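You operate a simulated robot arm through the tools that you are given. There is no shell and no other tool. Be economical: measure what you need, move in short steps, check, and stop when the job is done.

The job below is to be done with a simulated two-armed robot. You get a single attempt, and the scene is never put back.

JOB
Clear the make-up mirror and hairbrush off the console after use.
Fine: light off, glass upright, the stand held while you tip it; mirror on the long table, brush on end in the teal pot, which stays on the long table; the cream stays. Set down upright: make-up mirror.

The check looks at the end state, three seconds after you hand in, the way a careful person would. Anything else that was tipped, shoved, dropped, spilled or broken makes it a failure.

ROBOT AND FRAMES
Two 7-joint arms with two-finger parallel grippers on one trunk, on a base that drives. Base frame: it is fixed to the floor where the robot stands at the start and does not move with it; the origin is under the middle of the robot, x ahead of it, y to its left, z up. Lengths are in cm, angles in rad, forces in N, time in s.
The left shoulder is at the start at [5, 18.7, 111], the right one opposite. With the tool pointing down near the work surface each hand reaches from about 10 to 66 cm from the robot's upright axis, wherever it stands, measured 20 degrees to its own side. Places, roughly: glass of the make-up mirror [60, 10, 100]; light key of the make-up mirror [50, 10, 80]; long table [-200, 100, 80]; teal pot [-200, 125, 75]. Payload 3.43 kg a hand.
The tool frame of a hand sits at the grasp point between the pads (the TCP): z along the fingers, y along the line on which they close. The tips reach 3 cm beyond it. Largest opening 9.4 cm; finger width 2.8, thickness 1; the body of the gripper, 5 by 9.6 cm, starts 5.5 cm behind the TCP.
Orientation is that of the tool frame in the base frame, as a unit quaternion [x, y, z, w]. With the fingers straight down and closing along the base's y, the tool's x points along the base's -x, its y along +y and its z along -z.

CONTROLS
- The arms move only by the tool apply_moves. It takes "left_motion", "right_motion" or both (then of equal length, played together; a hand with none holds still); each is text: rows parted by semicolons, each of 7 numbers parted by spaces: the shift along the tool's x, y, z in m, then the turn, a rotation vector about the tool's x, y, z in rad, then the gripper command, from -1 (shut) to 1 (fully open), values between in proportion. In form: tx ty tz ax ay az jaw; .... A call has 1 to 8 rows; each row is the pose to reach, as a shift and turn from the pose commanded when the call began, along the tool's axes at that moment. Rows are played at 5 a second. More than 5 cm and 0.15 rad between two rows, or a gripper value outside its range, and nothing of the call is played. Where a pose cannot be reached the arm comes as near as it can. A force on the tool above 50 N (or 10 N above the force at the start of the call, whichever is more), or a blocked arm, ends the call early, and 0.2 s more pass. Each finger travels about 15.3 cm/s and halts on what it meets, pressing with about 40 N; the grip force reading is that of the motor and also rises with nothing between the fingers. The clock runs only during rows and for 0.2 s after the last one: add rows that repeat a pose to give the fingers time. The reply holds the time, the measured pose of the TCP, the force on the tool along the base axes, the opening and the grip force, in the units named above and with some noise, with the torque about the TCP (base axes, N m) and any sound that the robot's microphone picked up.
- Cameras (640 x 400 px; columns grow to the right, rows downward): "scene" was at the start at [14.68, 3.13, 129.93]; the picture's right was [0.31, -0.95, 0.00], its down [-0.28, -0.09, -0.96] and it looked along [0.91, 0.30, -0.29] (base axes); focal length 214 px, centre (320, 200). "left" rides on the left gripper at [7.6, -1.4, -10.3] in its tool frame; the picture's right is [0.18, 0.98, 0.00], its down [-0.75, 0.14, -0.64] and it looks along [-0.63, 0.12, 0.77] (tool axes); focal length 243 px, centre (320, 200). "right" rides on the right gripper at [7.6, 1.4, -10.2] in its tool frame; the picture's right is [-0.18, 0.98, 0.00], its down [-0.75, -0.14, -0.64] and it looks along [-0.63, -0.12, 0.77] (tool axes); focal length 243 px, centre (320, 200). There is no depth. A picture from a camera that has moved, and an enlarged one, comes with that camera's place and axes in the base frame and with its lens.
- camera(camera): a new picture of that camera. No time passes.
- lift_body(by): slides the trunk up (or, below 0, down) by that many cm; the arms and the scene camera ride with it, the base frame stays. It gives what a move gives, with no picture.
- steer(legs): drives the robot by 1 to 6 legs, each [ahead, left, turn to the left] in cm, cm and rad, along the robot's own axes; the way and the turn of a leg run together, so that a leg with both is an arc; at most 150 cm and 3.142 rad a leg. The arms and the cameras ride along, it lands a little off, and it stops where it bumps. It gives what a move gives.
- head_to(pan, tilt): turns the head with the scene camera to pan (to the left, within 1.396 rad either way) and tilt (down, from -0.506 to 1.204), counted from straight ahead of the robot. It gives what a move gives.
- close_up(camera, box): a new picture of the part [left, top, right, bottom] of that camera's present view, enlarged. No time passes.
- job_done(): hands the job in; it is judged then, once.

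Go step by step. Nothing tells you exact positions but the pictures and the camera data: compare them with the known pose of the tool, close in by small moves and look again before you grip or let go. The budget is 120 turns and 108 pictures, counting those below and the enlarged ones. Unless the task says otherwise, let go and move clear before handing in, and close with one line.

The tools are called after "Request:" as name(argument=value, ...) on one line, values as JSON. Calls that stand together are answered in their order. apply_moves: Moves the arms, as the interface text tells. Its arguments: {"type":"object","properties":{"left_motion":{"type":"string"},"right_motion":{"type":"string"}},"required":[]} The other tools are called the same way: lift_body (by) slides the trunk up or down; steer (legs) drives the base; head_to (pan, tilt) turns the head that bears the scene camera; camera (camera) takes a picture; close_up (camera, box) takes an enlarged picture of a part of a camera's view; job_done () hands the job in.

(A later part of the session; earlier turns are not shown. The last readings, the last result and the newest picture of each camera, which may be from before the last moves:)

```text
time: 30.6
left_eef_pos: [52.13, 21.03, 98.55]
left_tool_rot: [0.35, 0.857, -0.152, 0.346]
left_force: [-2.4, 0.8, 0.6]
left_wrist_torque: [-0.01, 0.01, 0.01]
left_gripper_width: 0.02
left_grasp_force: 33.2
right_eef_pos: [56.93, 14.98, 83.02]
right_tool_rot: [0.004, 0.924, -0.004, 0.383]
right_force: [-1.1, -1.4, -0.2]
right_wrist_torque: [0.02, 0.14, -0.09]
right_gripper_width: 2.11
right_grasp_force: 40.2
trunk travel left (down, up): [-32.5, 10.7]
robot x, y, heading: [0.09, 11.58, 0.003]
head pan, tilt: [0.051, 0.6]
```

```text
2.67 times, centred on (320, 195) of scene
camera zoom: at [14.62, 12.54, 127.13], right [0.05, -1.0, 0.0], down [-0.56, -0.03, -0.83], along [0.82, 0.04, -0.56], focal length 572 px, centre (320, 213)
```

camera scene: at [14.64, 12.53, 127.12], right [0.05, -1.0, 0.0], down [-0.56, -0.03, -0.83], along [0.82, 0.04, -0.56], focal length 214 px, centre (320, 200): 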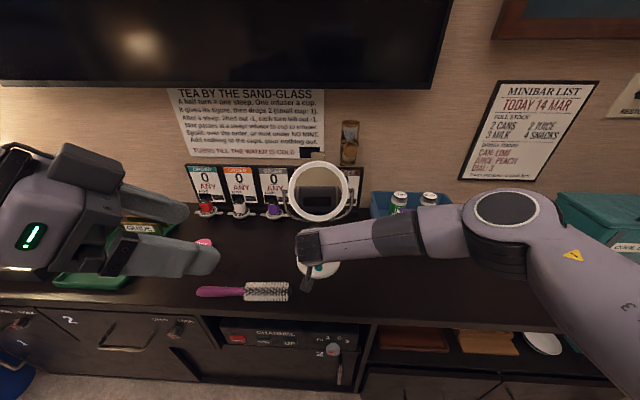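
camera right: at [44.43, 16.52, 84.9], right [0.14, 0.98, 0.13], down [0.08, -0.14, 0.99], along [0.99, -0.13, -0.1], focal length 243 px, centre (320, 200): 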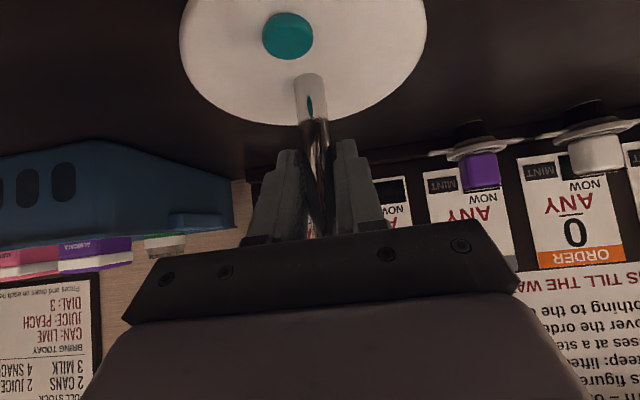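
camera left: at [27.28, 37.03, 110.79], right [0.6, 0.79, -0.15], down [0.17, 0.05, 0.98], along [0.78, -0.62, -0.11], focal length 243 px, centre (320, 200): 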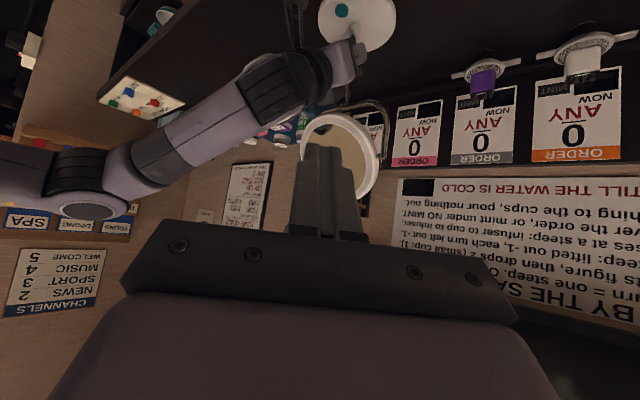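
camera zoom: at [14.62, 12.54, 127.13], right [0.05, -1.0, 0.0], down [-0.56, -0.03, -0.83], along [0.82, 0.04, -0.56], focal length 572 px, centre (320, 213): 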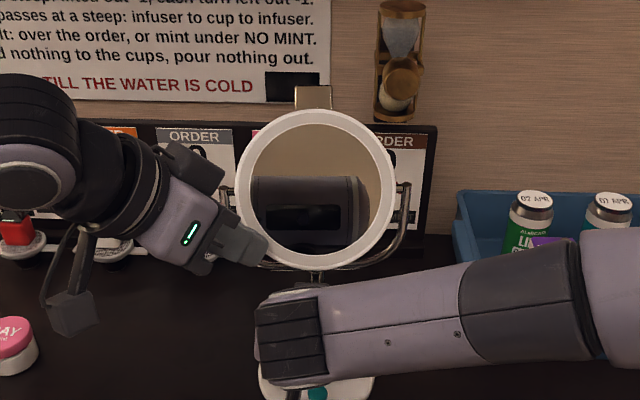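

Contact is just starting (about 2 N). Pushing on another 1.2 cm.

Request:
apply_moves(left_motion="-0.0015 0.0021 0.0015 0 0 0 -1; -0.003 0.0042 0.003 0 0 0 -1; -0.0045 0.0064 0.0045 0 0 0 -1; -0.006 0.0085 0.006 0 0 0 -1; -0.006 0.0085 0.006 0 0 0 -1")

Request:
close_up(camera="left", box=[160, 40, 480, 240])

Request:
close_up(camera="scene", box=[200, 120, 440, 270])

```text
time: 31.8
left_eef_pos: [53.23, 21.19, 98.57]
left_tool_rot: [0.35, 0.856, -0.153, 0.347]
left_force: [-4.8, 2.2, 2.3]
left_wrist_torque: [-0.01, 0.01, -0.01]
left_gripper_width: 0.0
left_grasp_force: 33.1
right_eef_pos: [57.15, 15.0, 83.09]
right_tool_rot: [0.004, 0.924, -0.004, 0.383]
right_force: [3.7, 0.9, 0.6]
right_wrist_torque: [0.58, 0.39, 0.0]
right_gripper_width: 1.75
right_grasp_force: 40.2
trunk travel left (down, up): [-32.5, 10.7]
robot x, y, heading: [-0.2, 12.18, -0.0]
head pan, tilt: [0.051, 0.6]
```

```text
2.00 times, centred on (320, 140) of left
camera zoom: at [43.3, 29.05, 100.58], right [0.6, 0.79, -0.15], down [0.17, 0.05, 0.98], along [0.78, -0.62, -0.11], focal length 485 px, centre (320, 320)
```

zoom: 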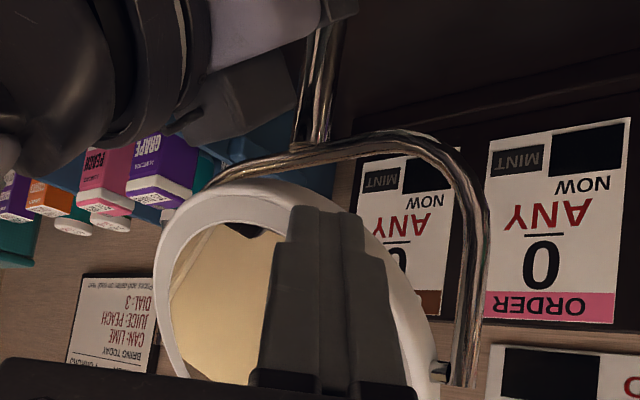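

```text
2.67 times, centred on (320, 195) of scene
camera zoom: at [14.61, 12.55, 127.13], right [0.05, -1.0, 0.0], down [-0.56, -0.03, -0.83], along [0.82, 0.04, -0.56], focal length 572 px, centre (320, 213)
```

zoom: 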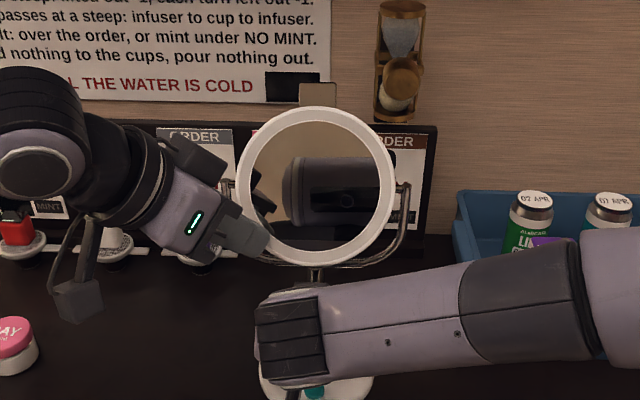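

The glass is tipping forward. The right jaw width changed from 2.1 to 1.75, so I check the stem in the right hand before going on.

Request:
camera(camera="right")

```text
72 pictures are left
camera right: at [44.43, 16.56, 84.94], right [0.14, 0.98, 0.13], down [0.08, -0.14, 0.99], along [0.99, -0.13, -0.1], focal length 243 px, centre (320, 200)
```

right: 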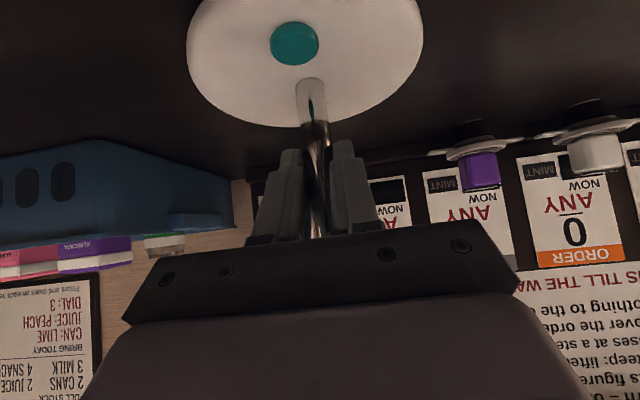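

The stand slid only a few millimetres and is still firmly gripped. By the ring's apparent height the lean is now about 15°; I push another 0.8 cm.

Request:
apply_moves(left_motion="-0.0015 0.0021 0.0015 0 0 0 -1; -0.003 0.0042 0.003 0 0 0 -1; -0.004 0.0057 0.004 0 0 0 -1; -0.004 0.0057 0.004 0 0 0 -1")

Request:
close_up(camera="left", box=[160, 40, 480, 240])

Request:
close_up(camera="scene", box=[200, 120, 440, 270])

```text
time: 32.8
left_eef_pos: [54.05, 21.29, 98.38]
left_tool_rot: [0.35, 0.857, -0.152, 0.346]
left_force: [-6.1, 2.7, -1.6]
left_wrist_torque: [0.08, 0.12, -0.02]
left_gripper_width: 0.0
left_grasp_force: 32.8
right_eef_pos: [56.97, 14.9, 83.08]
right_tool_rot: [0.004, 0.924, -0.004, 0.383]
right_force: [6.1, 0.6, 3.1]
right_wrist_torque: [0.74, 0.28, -0.04]
right_gripper_width: 1.72
right_grasp_force: 40.0
trunk travel left (down, up): [-32.5, 10.7]
robot x, y, heading: [0.23, 12.13, -0.0]
head pan, tilt: [0.051, 0.6]
```

```text
2.00 times, centred on (320, 140) of left
camera zoom: at [44.15, 29.07, 100.44], right [0.6, 0.79, -0.15], down [0.18, 0.05, 0.98], along [0.78, -0.61, -0.11], focal length 485 px, centre (320, 320)
```

zoom: 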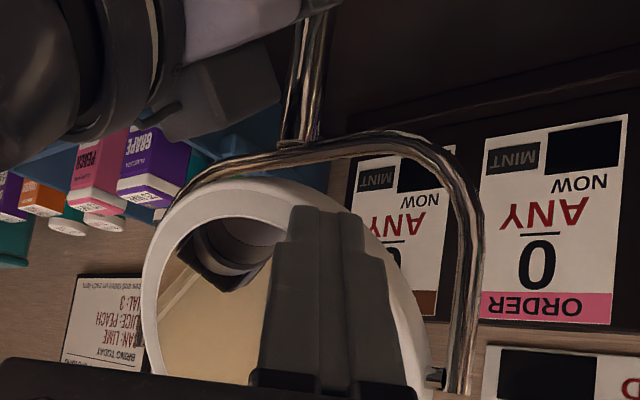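

```text
2.67 times, centred on (320, 195) of scene
camera zoom: at [14.6, 12.55, 127.13], right [0.05, -1.0, 0.0], down [-0.56, -0.03, -0.83], along [0.82, 0.04, -0.56], focal length 572 px, centre (320, 213)
```

zoom: 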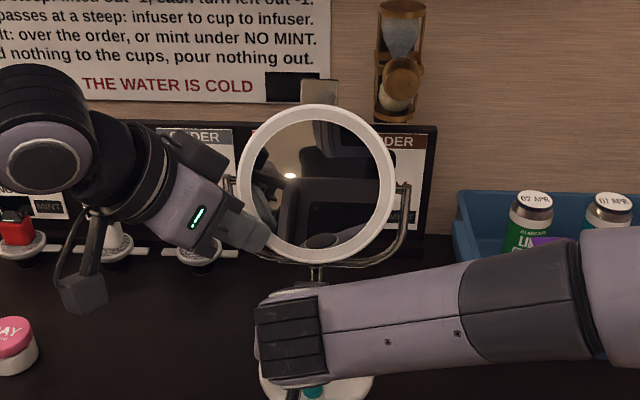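

Still ambiguous from these views. I retract the left hand a little, open its jaws to clear the view, and look again.

Request:
apply_moves(left_motion="0.01 -0.01 -0.01 0 0 0 -1; 0.015 -0.01 -0.05 0 0 0 -0.5; 0.015 0.0 -0.09 0 0 0 0.5; 0.015 0.02 -0.13 0 0 0 1; 0.015 0.04 -0.15 0 0 0 1; 0.015 0.04 -0.15 0 0 0 1")

Request:
close_up(camera="left", box=[160, 40, 480, 240])

Request:
close_up(camera="scene", box=[240, 140, 400, 240])

```text
time: 34.2
left_eef_pos: [48.48, 31.96, 108.14]
left_tool_rot: [0.348, 0.858, -0.151, 0.347]
left_force: [0.7, 0.4, 0.3]
left_wrist_torque: [0.01, 0.02, 0.0]
left_gripper_width: 9.39
left_grasp_force: 0.1
left hand out of reach, approached as far as the arm can: row 5, 6
right_eef_pos: [56.92, 15.03, 83.0]
right_tool_rot: [0.005, 0.924, -0.005, 0.382]
right_force: [0.1, 0.0, 6.2]
right_wrist_torque: [0.52, -0.72, -0.02]
right_gripper_width: 1.71
right_grasp_force: 39.9
trunk travel left (down, up): [-32.5, 10.7]
robot x, y, heading: [0.49, 11.45, 0.001]
head pan, tilt: [0.051, 0.6]
```

```text
2.00 times, centred on (320, 140) of left
camera zoom: at [38.49, 39.79, 110.07], right [0.6, 0.79, -0.15], down [0.17, 0.05, 0.98], along [0.78, -0.61, -0.11], focal length 485 px, centre (320, 320)
```

zoom: 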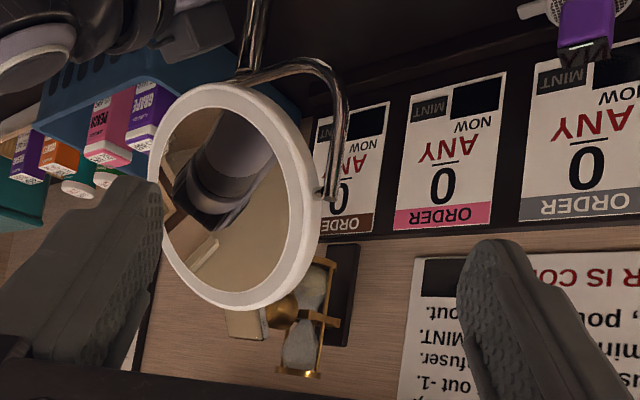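

```text
4.00 times, centred on (320, 190) of scene
camera zoom: at [14.56, 12.56, 127.14], right [0.05, -1.0, 0.0], down [-0.56, -0.03, -0.83], along [0.82, 0.04, -0.56], focal length 858 px, centre (320, 240)
```

zoom: 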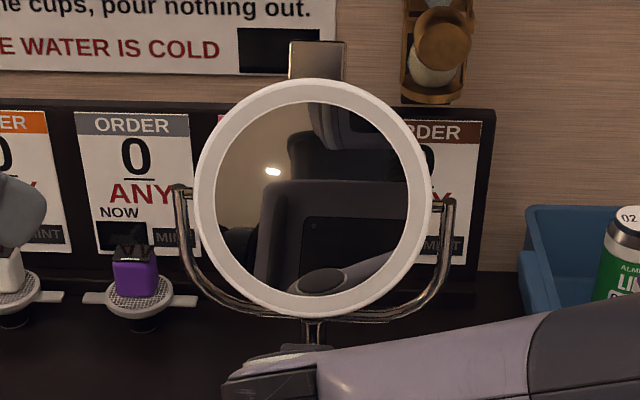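

I zoom into the glass: where the scene camera sees itself gives the tilt of the glass directly.

Request:
close_up(camera="scene", box=[280, 155, 360, 225])

```text
5.71 times, centred on (320, 190) of scene
camera zoom: at [14.56, 12.56, 127.14], right [0.05, -1.0, 0.0], down [-0.56, -0.03, -0.83], along [0.82, 0.04, -0.56], focal length 1226 px, centre (320, 257)
```

zoom: 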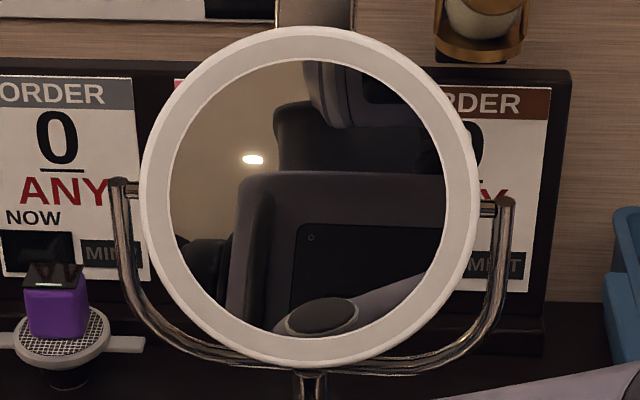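

The glass still leans about 26° (it was about 35°): the trunk, neck and forearm now show in it, the head at the top. I return to the same contact and push further.

Request:
apply_moves(left_motion="0 -0.012 0.032 0 0 0 0; 0.001 -0.026 0.07 0 0 0 -1; 0.0018 -0.04 0.108 0 0 0 -1; 0.0018 -0.046 0.127 0 0 0 -1; -0.0145 -0.0396 0.152 0 0 0 -1; -0.0175 -0.0355 0.155 0 0 0 -1; -0.0205 -0.0311 0.158 0 0 0 -1; -0.0235 -0.0268 0.161 0 0 0 -1")

Request:
close_up(camera="scene", box=[280, 155, 360, 225])

Request:
close_up(camera="left", box=[160, 40, 480, 240])

```text
time: 36.0
left_eef_pos: [55.59, 20.98, 98.25]
left_tool_rot: [0.351, 0.856, -0.153, 0.346]
left_force: [-6.9, 3.9, -1.2]
left_wrist_torque: [0.06, 0.18, -0.05]
left_gripper_width: 0.0
left_grasp_force: 33.2
right_eef_pos: [57.18, 14.99, 83.18]
right_tool_rot: [0.005, 0.924, -0.004, 0.383]
right_force: [8.7, 1.5, 8.6]
right_wrist_torque: [1.06, 0.05, 0.02]
right_gripper_width: 1.64
right_grasp_force: 40.1
trunk travel left (down, up): [-32.5, 10.7]
robot x, y, heading: [-0.01, 11.85, -0.0]
head pan, tilt: [0.051, 0.6]
```

```text
5.71 times, centred on (320, 190) of scene
camera zoom: at [14.57, 12.57, 127.14], right [0.05, -1.0, 0.0], down [-0.56, -0.03, -0.83], along [0.82, 0.04, -0.56], focal length 1226 px, centre (320, 257)
```

zoom: 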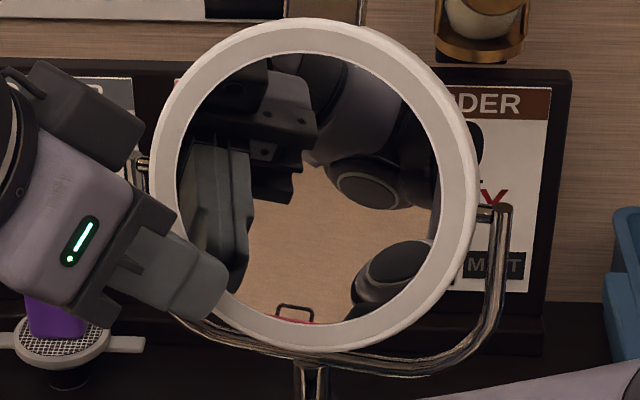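

```text
2.00 times, centred on (320, 140) of left
camera zoom: at [45.76, 28.72, 100.32], right [0.6, 0.79, -0.15], down [0.17, 0.05, 0.98], along [0.78, -0.62, -0.11], focal length 485 px, centre (320, 320)
```

zoom: 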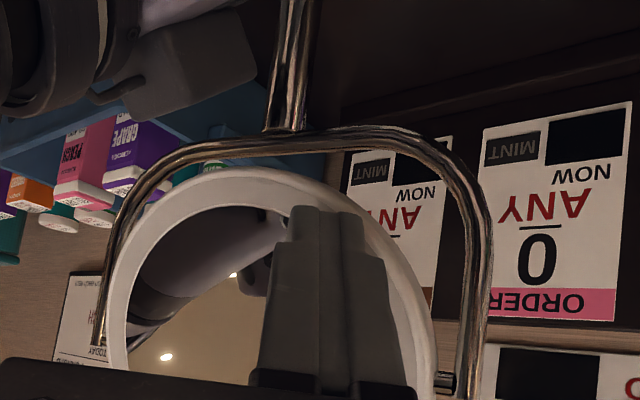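

The ring now lies nearly in the yoke's plane. I retract and measure again without contact.

Request:
apply_moves(left_motion="0.008 -0.01 -0.01 0 0 0 -1; 0.015 -0.01 -0.04 0 0 0 -1; 0.015 0.0 -0.08 0 0 0 0; 0.015 0.01 -0.12 0 0 0 1; 0.015 0.02 -0.13 0 0 0 1; 0.015 0.02 -0.13 0 0 0 1")

Request:
close_up(camera="left", box=[160, 40, 480, 240])

Request:
close_up(camera="scene", box=[280, 155, 360, 225])

Request:
camera(camera="right")

```text
time: 37.4
left_eef_pos: [50.07, 29.52, 106.58]
left_tool_rot: [0.35, 0.857, -0.153, 0.347]
left_force: [0.0, 0.1, 0.6]
left_wrist_torque: [-0.04, -0.02, -0.04]
left_gripper_width: 9.38
left_grasp_force: 0.0
right_eef_pos: [57.01, 14.99, 82.87]
right_tool_rot: [0.005, 0.924, -0.005, 0.382]
right_force: [-3.4, 0.9, 4.2]
right_wrist_torque: [0.95, -0.11, 0.31]
right_gripper_width: 1.62
right_grasp_force: 39.4
trunk travel left (down, up): [-32.5, 10.7]
robot x, y, heading: [-0.07, 11.87, -0.003]
head pan, tilt: [0.051, 0.6]
```

```text
2.00 times, centred on (320, 140) of left
camera zoom: at [40.14, 37.39, 108.54], right [0.6, 0.79, -0.15], down [0.17, 0.05, 0.98], along [0.78, -0.62, -0.11], focal length 485 px, centre (320, 320)
```

zoom: 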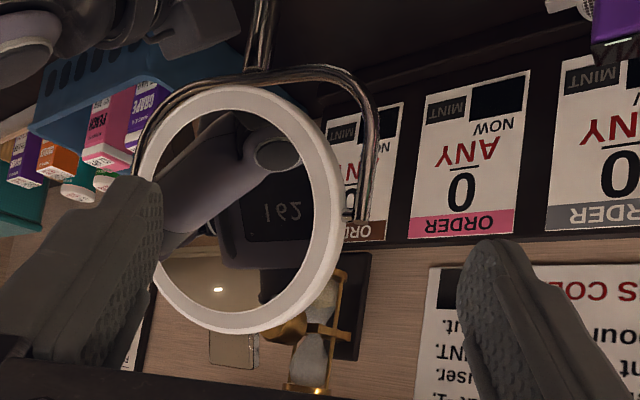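

```text
5.71 times, centred on (320, 190) of scene
camera zoom: at [14.59, 12.54, 127.13], right [0.05, -1.0, 0.0], down [-0.56, -0.03, -0.83], along [0.82, 0.04, -0.56], focal length 1226 px, centre (320, 257)
```

zoom: 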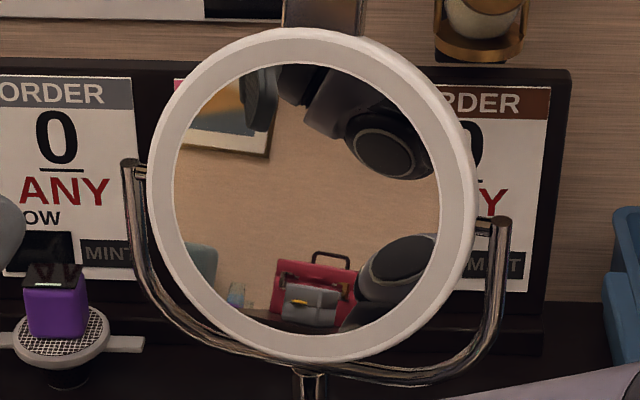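

```text
62 pictures are left
camera right: at [44.34, 16.56, 84.89], right [0.14, 0.98, 0.13], down [0.08, -0.14, 0.99], along [0.99, -0.13, -0.1], focal length 243 px, centre (320, 200)
```

right: 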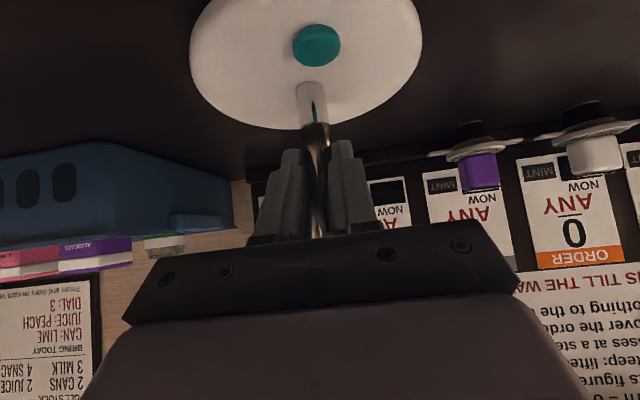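

The lean is down to roughly 15°, though the off-centre push has also yawed the stand a bit. I push again, lower and nearer the middle of the rim, for less yaw.

Request:
apply_moves(left_motion="0 -0.015 0.035 0 0 0 0; 0.001 -0.03 0.07 0 0 0 -1; 0.0015 -0.0465 0.106 0 0 0 -1; -0.0045 -0.052 0.1375 0 0 0 -1; -0.0105 -0.0435 0.1435 0 0 0 -1; -0.0145 -0.038 0.1475 0 0 0 -1; -0.0175 -0.0336 0.1505 0 0 0 -1; -0.019 -0.0315 0.152 0 0 0 -1")

Request:
close_up(camera="scene", box=[280, 155, 360, 225])

```text
time: 39.2
left_eef_pos: [54.91, 20.38, 97.78]
left_tool_rot: [0.351, 0.856, -0.154, 0.347]
left_force: [0.5, 0.5, -0.3]
left_wrist_torque: [-0.02, -0.01, 0.0]
left_gripper_width: 0.0
left_grasp_force: 32.7
left hand out of reach, approached as far as the arm can: row 4, 5, 6, 7, 8
right_eef_pos: [57.01, 15.03, 82.95]
right_tool_rot: [0.005, 0.924, -0.005, 0.382]
right_force: [-1.2, 0.1, -0.1]
right_wrist_torque: [0.16, 0.01, 0.06]
right_gripper_width: 1.62
right_grasp_force: 40.3
trunk travel left (down, up): [-32.5, 10.7]
robot x, y, heading: [-0.01, 12.01, -0.0]
head pan, tilt: [0.051, 0.6]
```

```text
5.71 times, centred on (320, 190) of scene
camera zoom: at [14.65, 12.53, 127.12], right [0.05, -1.0, 0.0], down [-0.56, -0.03, -0.82], along [0.82, 0.04, -0.57], focal length 1226 px, centre (320, 257)
```

zoom: 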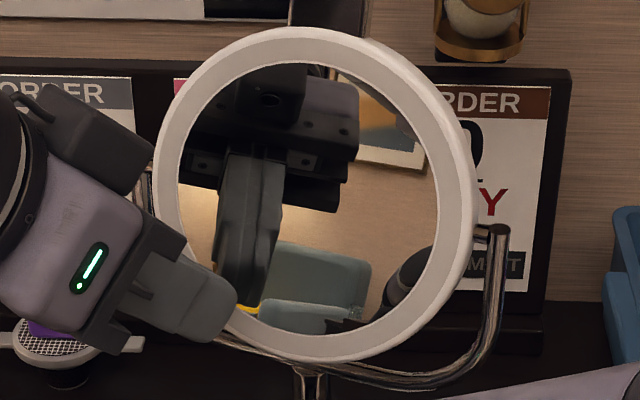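

That inner spot is at the edge of the left arm's reach. I back the left hand off and, with the right, lift the mirror 1.5 cm, bring it 6 cm nearer and set it down again still held.

Request:
apply_moves(left_motion="0.01 0 -0.04 0 0 0 -1; 0.01 0.01 -0.08 0 0 0 -1; 0.01 0.02 -0.11 0 0 0 -1; 0.01 0.02 -0.11 0 0 0 -1; 0.01 0.02 -0.11 0 0 0 -1; 0.01 0.02 -0.11 0 0 0 -1; 0.01 0.02 -0.11 0 0 0 -1", right_motion="0 0 0 0 0 0 -1; -0.005 0 -0.005 0 0 0 -1; -0.0106 0 -0.0106 0 0 0 -1; 0.004 0 -0.025 0 0 0 -1; 0.018 0 -0.039 0 0 0 -1; 0.0318 0 -0.053 0 0 0 -1; 0.0318 0 -0.053 0 0 0 -1")

Request:
camera(camera="scene")

Request:
camera(camera="left")

```text
time: 40.8
left_eef_pos: [50.38, 27.93, 105.1]
left_tool_rot: [0.35, 0.857, -0.153, 0.347]
left_force: [-0.1, -1.6, 0.0]
left_wrist_torque: [0.02, -0.01, -0.01]
left_gripper_width: 0.0
left_grasp_force: 33.0
right_eef_pos: [51.02, 15.19, 84.65]
right_tool_rot: [0.005, 0.924, -0.005, 0.383]
right_force: [0.1, 0.6, -0.3]
right_wrist_torque: [0.04, 0.0, -0.01]
right_gripper_width: 0.0
right_grasp_force: 32.7
trunk travel left (down, up): [-32.5, 10.7]
robot x, y, heading: [-0.24, 11.86, 0.001]
head pan, tilt: [0.051, 0.6]
```

```text
60 pictures are left
camera scene: at [14.64, 12.53, 127.12], right [0.05, -1.0, 0.0], down [-0.56, -0.03, -0.83], along [0.82, 0.04, -0.56], focal length 214 px, centre (320, 200)
```

scene: 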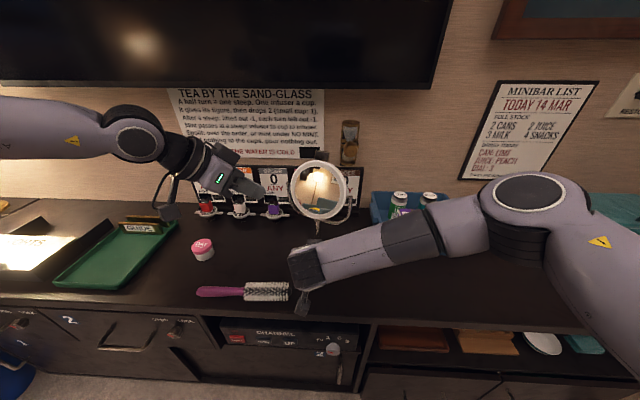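

```text
59 pictures are left
camera left: at [40.49, 35.73, 107.03], right [0.6, 0.79, -0.15], down [0.17, 0.05, 0.98], along [0.78, -0.62, -0.11], focal length 243 px, centre (320, 200)
```

left: 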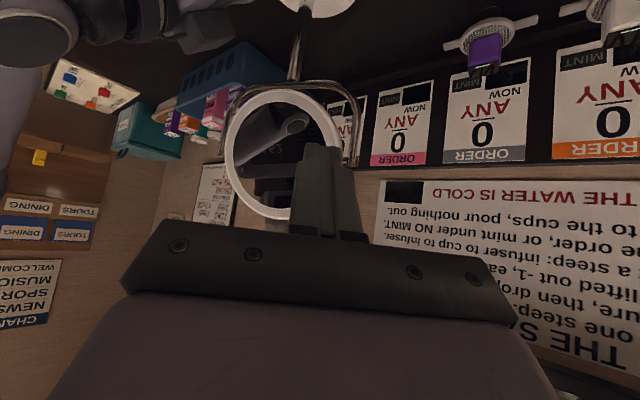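

The stem had been held only at the fingertips and slid out; the mirror still stands upright. I re-measure the stem with the right camera and regrip deeper.

Request:
apply_moves(right_motion="0 0 0 0 0 0 0; 0 0 0 0 0 0 0.4; 0 0 0 0 0 0 0.4")

Request:
camera(camera="right")

```text
time: 41.6
left_eef_pos: [50.36, 27.91, 105.01]
left_tool_rot: [0.35, 0.857, -0.153, 0.347]
left_force: [-1.4, 1.1, 0.0]
left_wrist_torque: [-0.02, -0.02, 0.03]
left_gripper_width: 0.0
left_grasp_force: 32.4
right_eef_pos: [51.02, 15.13, 84.61]
right_tool_rot: [0.004, 0.924, -0.004, 0.382]
right_force: [1.1, -0.8, 0.8]
right_wrist_torque: [0.02, -0.02, 0.0]
right_gripper_width: 6.59
right_grasp_force: 0.2
trunk travel left (down, up): [-32.5, 10.7]
robot x, y, heading: [-0.32, 11.85, -0.0]
head pan, tilt: [0.051, 0.6]
```

```text
58 pictures are left
camera right: at [38.4, 16.69, 86.49], right [0.14, 0.98, 0.13], down [0.08, -0.14, 0.99], along [0.99, -0.13, -0.1], focal length 243 px, centre (320, 200)
```

right: 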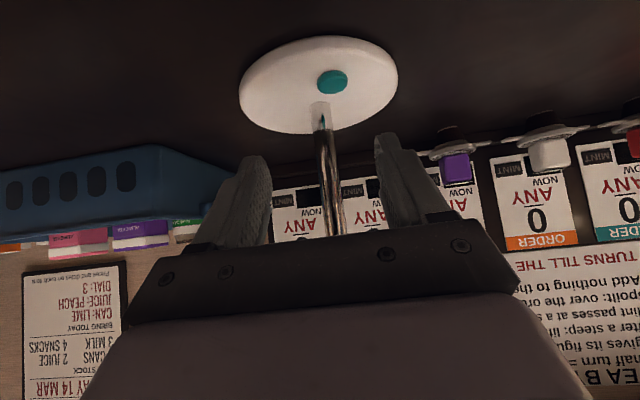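

Stem comes out near (58.5, 15.1), so I advance 2 cm deeper than before, then close.

Request:
apply_moves(right_motion="-0.012 0 0.02 0 0 0 0.4; -0.024 0 0.04 0 0 0 0.4; -0.036 0 0.06 0 0 0 0.4; -0.042 0 0.071 0 0 0 0.4; -0.042 0 0.071 0 0 0 -0.2; -0.042 0 0.071 0 0 0 -0.7; -0.042 0 0.071 0 0 0 -1; -0.042 0 0.071 0 0 0 -1", left_motion="0 0 0 0 0 0 -1; 0 0 -0.015 0 0 0 -1; 0.01 0 -0.03 0 0 0 -1; 0.02 0 -0.045 0 0 0 -1; 0.02 0 -0.045 0 0 0 -1; 0.02 0 -0.045 0 0 0 -1; 0.02 0 -0.045 0 0 0 -1; 0.02 0 -0.045 0 0 0 -1")

Request:
camera(camera="right")

```text
time: 43.4
left_eef_pos: [47.18, 31.22, 106.84]
left_tool_rot: [0.351, 0.857, -0.152, 0.346]
left_force: [-0.5, 0.2, -1.0]
left_wrist_torque: [-0.03, 0.04, -0.01]
left_gripper_width: 0.0
left_grasp_force: 33.3
right_eef_pos: [58.88, 14.96, 82.49]
right_tool_rot: [0.004, 0.924, -0.005, 0.382]
right_force: [-1.0, 2.7, 1.7]
right_wrist_torque: [0.08, 0.03, 0.03]
right_gripper_width: 2.05
right_grasp_force: 40.1
trunk travel left (down, up): [-32.5, 10.7]
robot x, y, heading: [-0.08, 12.19, 0.0]
head pan, tilt: [0.051, 0.6]
```

```text
57 pictures are left
camera right: at [46.4, 16.55, 84.43], right [0.14, 0.98, 0.13], down [0.08, -0.14, 0.99], along [0.99, -0.13, -0.1], focal length 243 px, centre (320, 200)
```

right: 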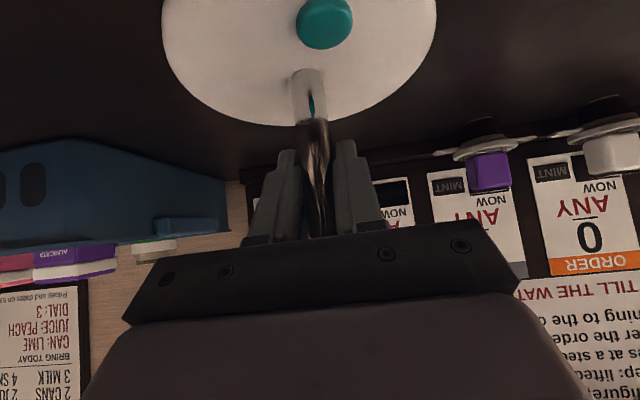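

Gripped at 2.05 cm with the stem near the pad centres. Lifting slightly, bringing it 6 cm nearer and lowering again.

Request:
apply_moves(right_motion="-0.004 0 -0.004 0 0 0 -1; -0.0106 0 -0.0106 0 0 0 -1; -0.0106 0 -0.0106 0 0 0 -1; 0.004 0 -0.025 0 0 0 -1; 0.018 0 -0.039 0 0 0 -1; 0.0318 0 -0.053 0 0 0 -1; 0.037 0 -0.048 0 0 0 -1; 0.0415 0 -0.0435 0 0 0 -1")

Request:
camera(camera="right")

Request:
camera(camera="left")

```text
time: 45.2
left_eef_pos: [47.18, 31.23, 106.8]
left_tool_rot: [0.35, 0.857, -0.153, 0.346]
left_force: [-0.6, 0.7, 0.4]
left_wrist_torque: [-0.01, -0.01, 0.0]
left_gripper_width: 0.0
left_grasp_force: 32.5
right_eef_pos: [52.92, 15.03, 82.62]
right_tool_rot: [0.005, 0.924, -0.005, 0.382]
right_force: [-0.3, 0.7, -6.7]
right_wrist_torque: [0.0, 0.0, 0.01]
right_gripper_width: 2.04
right_grasp_force: 39.6
trunk travel left (down, up): [-32.5, 10.7]
robot x, y, heading: [0.01, 11.78, 0.002]
head pan, tilt: [0.051, 0.6]
```

```text
56 pictures are left
camera right: at [40.38, 16.57, 84.57], right [0.14, 0.98, 0.13], down [0.08, -0.14, 0.99], along [0.99, -0.13, -0.1], focal length 243 px, centre (320, 200)
```

right: 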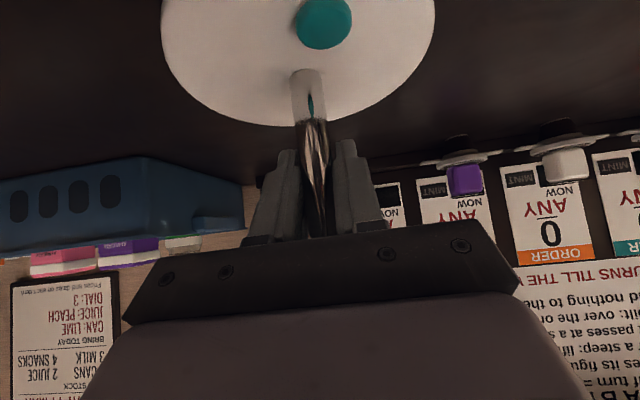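

```text
55 pictures are left
camera left: at [37.27, 39.09, 108.77], right [0.6, 0.79, -0.15], down [0.18, 0.05, 0.98], along [0.78, -0.62, -0.11], focal length 243 px, centre (320, 200)
```

left: 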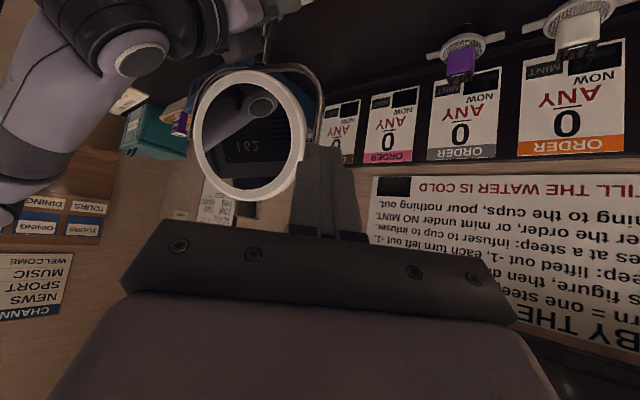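

The grip is rigid now and the mirror hangs a hair above the top. Left hand goes to the lower rim near the middle and pushes gently.

Request:
apply_moves(left_motion="0.002 -0.02 0.028 0 0 0 -1; 0.004 -0.04 0.056 0 0 0 -1; 0.006 -0.06 0.084 0 0 0 -1; 0.0075 -0.077 0.1025 0 0 0 -1; 0.005 -0.085 0.131 0 0 0 -1; 0.0 -0.078 0.136 0 0 0 -1; -0.0025 -0.0744 0.1385 0 0 0 -1; -0.005 -0.071 0.141 0 0 0 -1")

Request:
close_up(camera="left", box=[160, 40, 480, 240])

```text
time: 47.0
left_eef_pos: [49.08, 18.75, 97.14]
left_tool_rot: [0.351, 0.857, -0.154, 0.345]
left_force: [-7.5, -0.7, -2.3]
left_wrist_torque: [-0.02, 0.16, -0.17]
left_gripper_width: 0.0
left_grasp_force: 32.7
right_eef_pos: [53.27, 15.01, 82.65]
right_tool_rot: [0.005, 0.924, -0.005, 0.382]
right_force: [8.0, 1.2, -4.6]
right_wrist_torque: [-0.22, 0.99, -0.22]
right_gripper_width: 2.08
right_grasp_force: 39.7
trunk travel left (down, up): [-32.5, 10.7]
robot x, y, heading: [-0.21, 12.16, 0.0]
head pan, tilt: [0.051, 0.6]
```

```text
2.00 times, centred on (320, 140) of left
camera zoom: at [39.27, 26.68, 98.99], right [0.6, 0.79, -0.15], down [0.18, 0.05, 0.98], along [0.78, -0.62, -0.11], focal length 485 px, centre (320, 320)
```

zoom: 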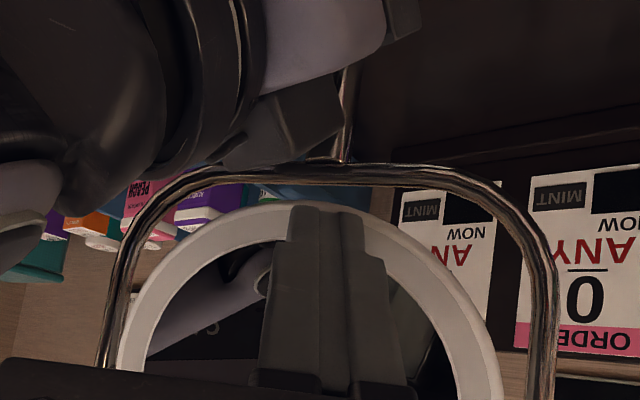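

Contact holds at about 7 N and the ring is now almost concentric with the yoke. Another 0.7 cm, then retract and measure.

Request:
apply_moves(left_motion="-0.002 0.0028 0.002 0 0 0 -1; -0.0035 0.005 0.0035 0 0 0 -1; -0.0035 0.005 0.0035 0 0 0 -1; 0.004 -0.005 -0.01 0 0 0 -1; 0.01 -0.005 -0.05 0 0 0 -1; 0.01 0.02 -0.09 0 0 0 0; 0.01 0.05 -0.12 0 0 0 1; 0.01 0.07 -0.13 0 0 0 1")

Request:
close_up(camera="left", box=[160, 40, 480, 240])

Request:
close_up(camera="scene", box=[280, 155, 360, 225])

```text
time: 48.8
left_eef_pos: [47.44, 31.09, 105.61]
left_tool_rot: [0.351, 0.856, -0.154, 0.346]
left_force: [0.4, 0.0, 0.1]
left_wrist_torque: [0.0, 0.02, -0.02]
left_gripper_width: 9.38
left_grasp_force: 0.1
right_eef_pos: [52.98, 15.0, 82.6]
right_tool_rot: [0.003, 0.924, -0.005, 0.382]
right_force: [0.1, 0.3, -5.6]
right_wrist_torque: [-0.02, 0.0, 0.0]
right_gripper_width: 2.08
right_grasp_force: 40.1
trunk travel left (down, up): [-32.5, 10.7]
robot x, y, heading: [-0.01, 12.09, -0.002]
head pan, tilt: [0.051, 0.6]
```

```text
2.00 times, centred on (320, 140) of left
camera zoom: at [37.51, 38.9, 107.53], right [0.6, 0.79, -0.15], down [0.18, 0.05, 0.98], along [0.78, -0.62, -0.11], focal length 485 px, centre (320, 320)
```

zoom: 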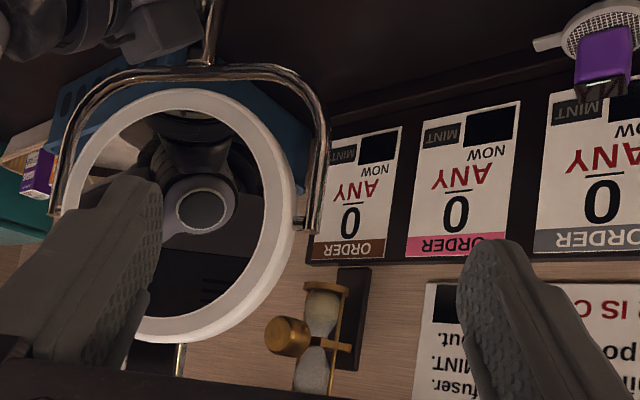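

```text
5.71 times, centred on (320, 190) of scene
camera zoom: at [14.72, 12.63, 127.11], right [0.05, -1.0, 0.0], down [-0.56, -0.03, -0.82], along [0.82, 0.04, -0.57], focal length 1226 px, centre (320, 257)
```

zoom: 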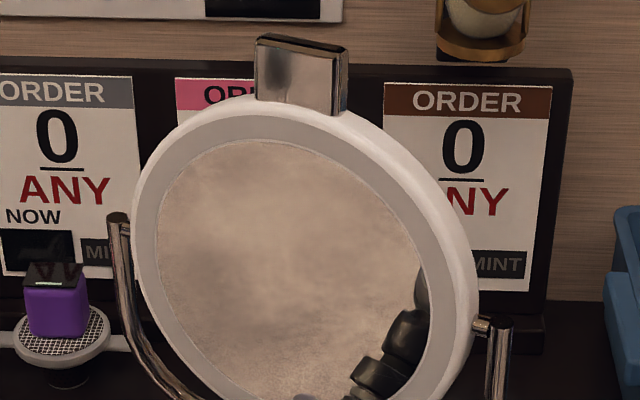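

Estimates now range from 6° to 14° of lean back. One more scene crop with the whole ring will settle it.

Request:
close_up(camera="scene", box=[270, 150, 370, 250])

```text
4.00 times, centred on (320, 200) of scene
camera zoom: at [14.72, 12.63, 127.11], right [0.05, -1.0, 0.0], down [-0.56, -0.03, -0.82], along [0.82, 0.04, -0.57], focal length 858 px, centre (320, 200)
```

zoom: 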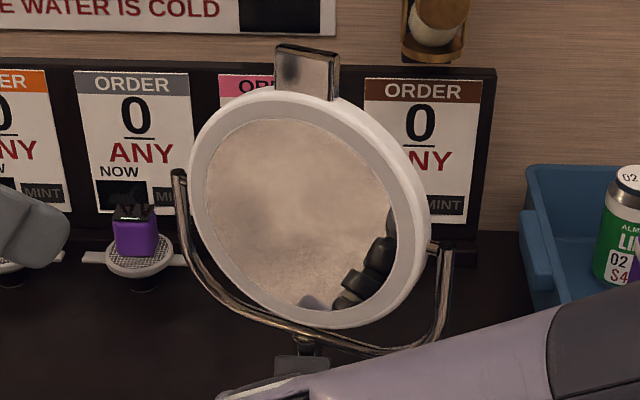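

The better constrained figures say about 6° of lean is left. One final push half a centimetre further, then retract.

Request:
apply_moves(left_motion="-0.001 -0.02 0.027 0 0 0 0; -0.002 -0.04 0.054 0 0 0 -1; -0.003 -0.06 0.08 0 0 0 -1; -0.0041 -0.071 0.0975 0 0 0 -1; -0.0069 -0.0788 0.1257 0 0 0 -1; -0.0119 -0.0717 0.1307 0 0 0 -1; -0.0159 -0.066 0.1347 0 0 0 -1; -0.0179 -0.0633 0.1367 0 0 0 -1")

Request:
apply_moves(left_motion="0.001 -0.001 -0.001 0 0 0 -1; 0.008 -0.01 -0.015 0 0 0 -1; 0.01 -0.005 -0.05 0 0 0 -1; 0.01 0.02 -0.09 0 0 0 0; 0.01 0.04 -0.12 0 0 0 1; 0.01 0.06 -0.13 0 0 0 1; 0.01 0.06 -0.13 0 0 0 1")

Request:
close_up(camera="scene", box=[270, 150, 370, 250])

Request:
close_up(camera="left", box=[160, 40, 480, 240])

```text
time: 50.6
left_eef_pos: [50.33, 18.35, 97.09]
left_tool_rot: [0.351, 0.856, -0.155, 0.346]
left_force: [-10.9, -1.2, 1.2]
left_wrist_torque: [-0.07, 0.1, -0.19]
left_gripper_width: 0.0
left_grasp_force: 32.4
right_eef_pos: [53.03, 14.97, 82.75]
right_tool_rot: [0.006, 0.924, -0.005, 0.382]
right_force: [10.3, 1.2, -6.8]
right_wrist_torque: [-0.2, 1.3, -0.18]
right_gripper_width: 2.1
right_grasp_force: 39.9
trunk travel left (down, up): [-32.5, 10.7]
robot x, y, heading: [-0.4, 11.93, 0.001]
head pan, tilt: [0.051, 0.6]
```

```text
time: 52.2
left_eef_pos: [47.95, 29.87, 105.51]
left_tool_rot: [0.35, 0.857, -0.152, 0.347]
left_force: [-0.7, 0.3, -0.2]
left_wrist_torque: [-0.03, -0.02, -0.02]
left_gripper_width: 9.41
left_grasp_force: 0.0
right_eef_pos: [52.97, 15.06, 82.61]
right_tool_rot: [0.004, 0.924, -0.004, 0.382]
right_force: [-0.1, -1.0, -3.7]
right_wrist_torque: [0.04, -0.15, -0.04]
right_gripper_width: 2.04
right_grasp_force: 40.0
trunk travel left (down, up): [-32.5, 10.7]
robot x, y, heading: [-0.13, 12.13, 0.0]
head pan, tilt: [0.051, 0.6]
```

```text
4.00 times, centred on (320, 200) of scene
camera zoom: at [14.66, 12.53, 127.12], right [0.05, -1.0, 0.0], down [-0.56, -0.03, -0.82], along [0.82, 0.04, -0.57], focal length 858 px, centre (320, 200)
```

zoom: 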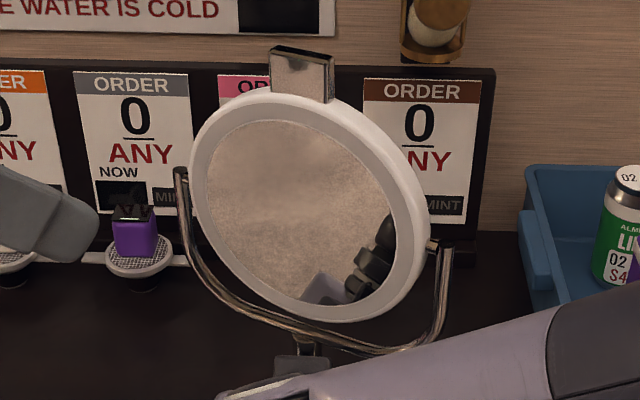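

```text
2.00 times, centred on (320, 140) of left
camera zoom: at [38.1, 37.67, 107.46], right [0.6, 0.79, -0.15], down [0.17, 0.05, 0.98], along [0.78, -0.62, -0.11], focal length 485 px, centre (320, 320)
```

zoom: 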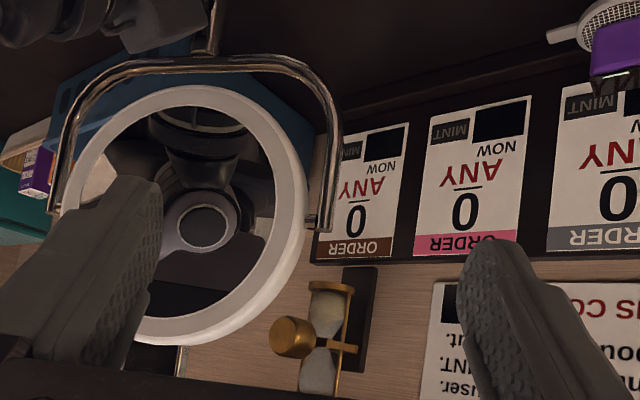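

The glass now stands within about 3° of vertical by these views; I'll verify it from the side later. Next the brush: the left hand unwinds to point straight down, clear of the mirror, to take it with the jaws closing across it.

Request:
apply_moves(left_motion="0.01 0 -0.001 0 0.06 0 1; 0.025 0 -0.002 0 0.16 0 1; 0.04 0 -0.004 0 0.27 0 1; 0.055 0 -0.005 0 0.38 0 1; 0.07 0 -0.007 0 0.49 0 1; 0.085 0 -0.008 0 0.6 0 1; 0.1 0 -0.01 0 0.71 0 1; 0.1095 0 -0.0105 0 0.785 0 1")

```text
time: 54.0
left_eef_pos: [41.64, 35.83, 98.86]
left_tool_rot: [0.383, 0.924, -0.007, -0.009]
left_force: [0.6, -0.1, 0.1]
left_wrist_torque: [0.0, 0.0, 0.01]
left_gripper_width: 9.41
left_grasp_force: 0.1
right_eef_pos: [52.9, 15.04, 82.69]
right_tool_rot: [0.005, 0.924, -0.005, 0.382]
right_force: [-0.9, -0.2, -4.6]
right_wrist_torque: [-0.02, -0.12, -0.05]
right_gripper_width: 2.08
right_grasp_force: 39.9
trunk travel left (down, up): [-32.5, 10.7]
robot x, y, heading: [0.32, 11.78, 0.003]
head pan, tilt: [0.051, 0.6]
```

Request:
apply_moves(left_motion="-0.006 0 0.01 0 0 0.08 1; -0.014 0 0.025 0 0 0.2 1; -0.022 0 0.04 0 0 0.32 1; -0.031 0 0.055 0 0 0.44 1; -0.04 0 0.07 0 0 0.56 1; -0.048 0 0.082 0 0 0.68 1; -0.053 -0.0007 0.089 0 0 0.785 1; -0.053 -0.0007 0.089 0 0 0.785 1")

Request:
camera(camera="left")

Request:
close_up(camera="scene", box=[160, 220, 340, 340])

```text
time: 55.8
left_eef_pos: [31.55, 26.81, 86.5]
left_tool_rot: [0.669, 0.743, 0.005, 0.018]
left_force: [-0.3, -0.5, -1.0]
left_wrist_torque: [0.05, 0.0, 0.01]
left_gripper_width: 9.39
left_grasp_force: 0.1
left hand out of reach, approached as far as the arm can: row 1, 2, 3, 4, 5, 6, 7, 8
right_eef_pos: [53.06, 14.99, 82.76]
right_tool_rot: [0.004, 0.924, -0.004, 0.382]
right_force: [-1.6, 0.2, -3.2]
right_wrist_torque: [-0.02, -0.11, -0.03]
right_gripper_width: 2.05
right_grasp_force: 40.1
trunk travel left (down, up): [-32.5, 10.7]
robot x, y, heading: [0.03, 12.06, -0.002]
head pan, tilt: [0.051, 0.6]
```

```text
48 pictures are left
camera left: at [29.03, 34.34, 96.56], right [0.96, 0.29, 0.03], down [0.2, -0.72, 0.66], along [0.21, -0.63, -0.75], focal length 243 px, centre (320, 200)
```

left: 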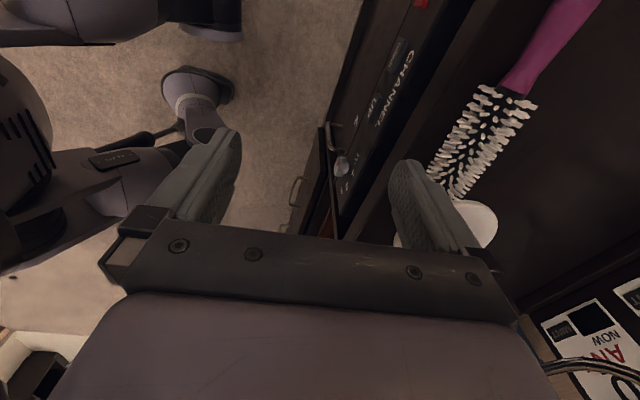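

```text
3.33 times, centred on (250, 280) of scene
camera zoom: at [14.65, 12.52, 127.12], right [0.05, -1.0, 0.0], down [-0.56, -0.03, -0.82], along [0.82, 0.04, -0.57], focal length 715 px, centre (553, -67)
```

zoom: 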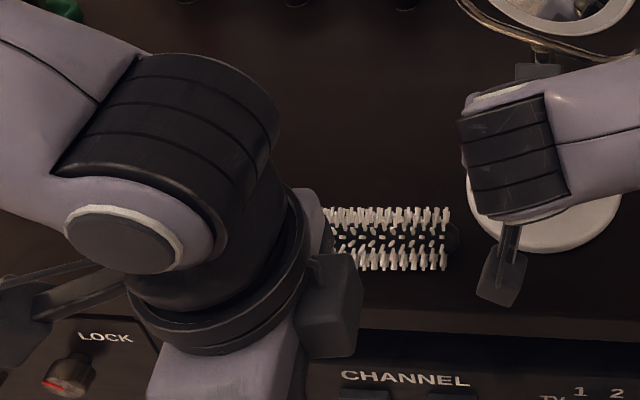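

The left wrist cannot take that yaw here. Better: turn the robot itself so the brush lies along its forward axis. I lift and pull in the mirror, and unwind the left hand to neutral.

Request:
apply_moves(left_motion="0.005 0.002 -0.01 0 0 -0.1 1; 0.015 0.005 -0.03 0 0 -0.24 1; 0.03 0.01 -0.05 0 0 -0.38 1; 0.045 0.015 -0.07 0 0 -0.52 1; 0.06 0.02 -0.09 0 0 -0.66 1; 0.075 0.025 -0.11 0 0 -0.8 1; 0.085 0.028 -0.125 0 0 -0.94 1; 0.087 0.029 -0.13 0 0 -1.08 1", right_motion="-0.003 0 -0.005 0 0 0 -1; -0.01 0 -0.015 0 0 0 -1; -0.02 0 -0.03 0 0 0 -1; -0.03 0 -0.05 0 0 0 -1; -0.035 0 -0.075 0 0 0 -1; -0.035 0 -0.1 0 0 0 -1; -0.03 0 -0.125 0 0 0 -1; -0.028 0 -0.141 0 0 0 -1")

Request:
apply_moves(left_motion="0 0 0 0 0 -0.1 1; 0 0 0 0 0 -0.22 1; 0 0 0 0 0 -0.33 1; 0 0 0 0 0 -0.39 1; 0 0 0 0 0 -0.39 1")

Request:
camera(camera="scene")

```text
time: 57.6
left_eef_pos: [32.6, 36.49, 99.32]
left_tool_rot: [0.19, 0.982, -0.005, 0.017]
left_force: [0.5, -0.3, 0.0]
left_wrist_torque: [0.04, -0.02, -0.01]
left_gripper_width: 9.4
left_grasp_force: 0.1
right_eef_pos: [44.91, 14.94, 94.63]
right_tool_rot: [0.005, 0.924, -0.005, 0.383]
right_force: [-0.1, 0.1, -6.3]
right_wrist_torque: [0.01, 0.01, -0.05]
right_gripper_width: 2.04
right_grasp_force: 40.3
trunk travel left (down, up): [-32.5, 10.7]
robot x, y, heading: [-0.17, 11.83, -0.008]
head pan, tilt: [0.051, 0.6]
```

```text
time: 58.8
left_eef_pos: [32.5, 36.55, 99.33]
left_tool_rot: [-0.004, 1.0, -0.008, 0.015]
left_force: [-0.1, 0.3, -0.5]
left_wrist_torque: [0.0, 0.01, 0.0]
left_gripper_width: 9.4
left_grasp_force: 0.0
right_eef_pos: [45.05, 15.12, 94.69]
right_tool_rot: [0.005, 0.924, -0.005, 0.382]
right_force: [-0.2, -0.5, -6.6]
right_wrist_torque: [0.03, 0.0, -0.01]
right_gripper_width: 2.06
right_grasp_force: 40.4
trunk travel left (down, up): [-32.5, 10.7]
robot x, y, heading: [-0.01, 12.33, 0.0]
head pan, tilt: [0.051, 0.6]
```

```text
46 pictures are left
camera scene: at [14.68, 12.54, 127.12], right [0.05, -1.0, 0.0], down [-0.56, -0.03, -0.82], along [0.82, 0.04, -0.57], focal length 214 px, centre (320, 200)
```

scene: 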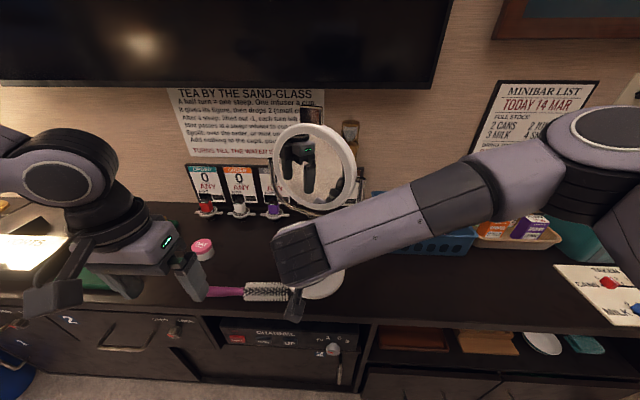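

The mirror is carried firmly. Driving: back 45 cm, turn right 90°, then sidestep beside the console so the brush is ahead-left.

Request:
steer(legs=[[-45, 0, 0], [0, 0, -1.571], [-47, 0, 0], [0, 40, 0]])

Request:
head_to(pan=0.75, tilt=0.75)

Request:
camera(camera="scene")

```text
time: 71.5
left_eef_pos: [19.92, 25.05, 99.26]
left_tool_rot: [0.71, 0.704, -0.018, 0.005]
left_force: [-0.1, 0.2, 0.1]
left_wrist_torque: [0.0, 0.0, -0.01]
left_gripper_width: 9.38
left_grasp_force: 0.1
right_eef_pos: [-1.78, 13.08, 94.68]
right_tool_rot: [0.661, 0.646, -0.275, 0.265]
right_force: [0.2, 0.4, -7.0]
right_wrist_torque: [0.01, -0.03, -0.02]
right_gripper_width: 2.05
right_grasp_force: 39.7
trunk travel left (down, up): [-32.5, 10.7]
robot x, y, heading: [-4.24, 58.31, -1.579]
head pan, tilt: [0.051, 0.6]
```

```text
time: 72.6
left_eef_pos: [20.02, 25.11, 99.14]
left_tool_rot: [0.71, 0.704, -0.016, 0.005]
left_force: [-0.3, 0.7, 0.2]
left_wrist_torque: [0.02, 0.0, -0.02]
left_gripper_width: 9.39
left_grasp_force: 0.0
right_eef_pos: [-1.65, 13.04, 94.7]
right_tool_rot: [0.661, 0.645, -0.276, 0.265]
right_force: [0.6, 0.1, -6.6]
right_wrist_torque: [-0.01, -0.03, 0.0]
right_gripper_width: 2.05
right_grasp_force: 40.1
trunk travel left (down, up): [-32.5, 10.7]
robot x, y, heading: [-4.05, 58.01, -1.587]
head pan, tilt: [0.75, 0.75]
```

```text
45 pictures are left
camera scene: at [1.25, 46.24, 125.83], right [-0.74, -0.67, 0.0], down [-0.46, 0.51, -0.73], along [0.49, -0.54, -0.68], focal length 214 px, centre (320, 200)
```

scene: 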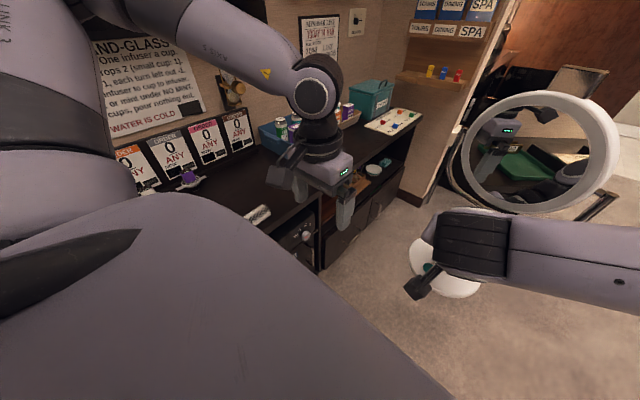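

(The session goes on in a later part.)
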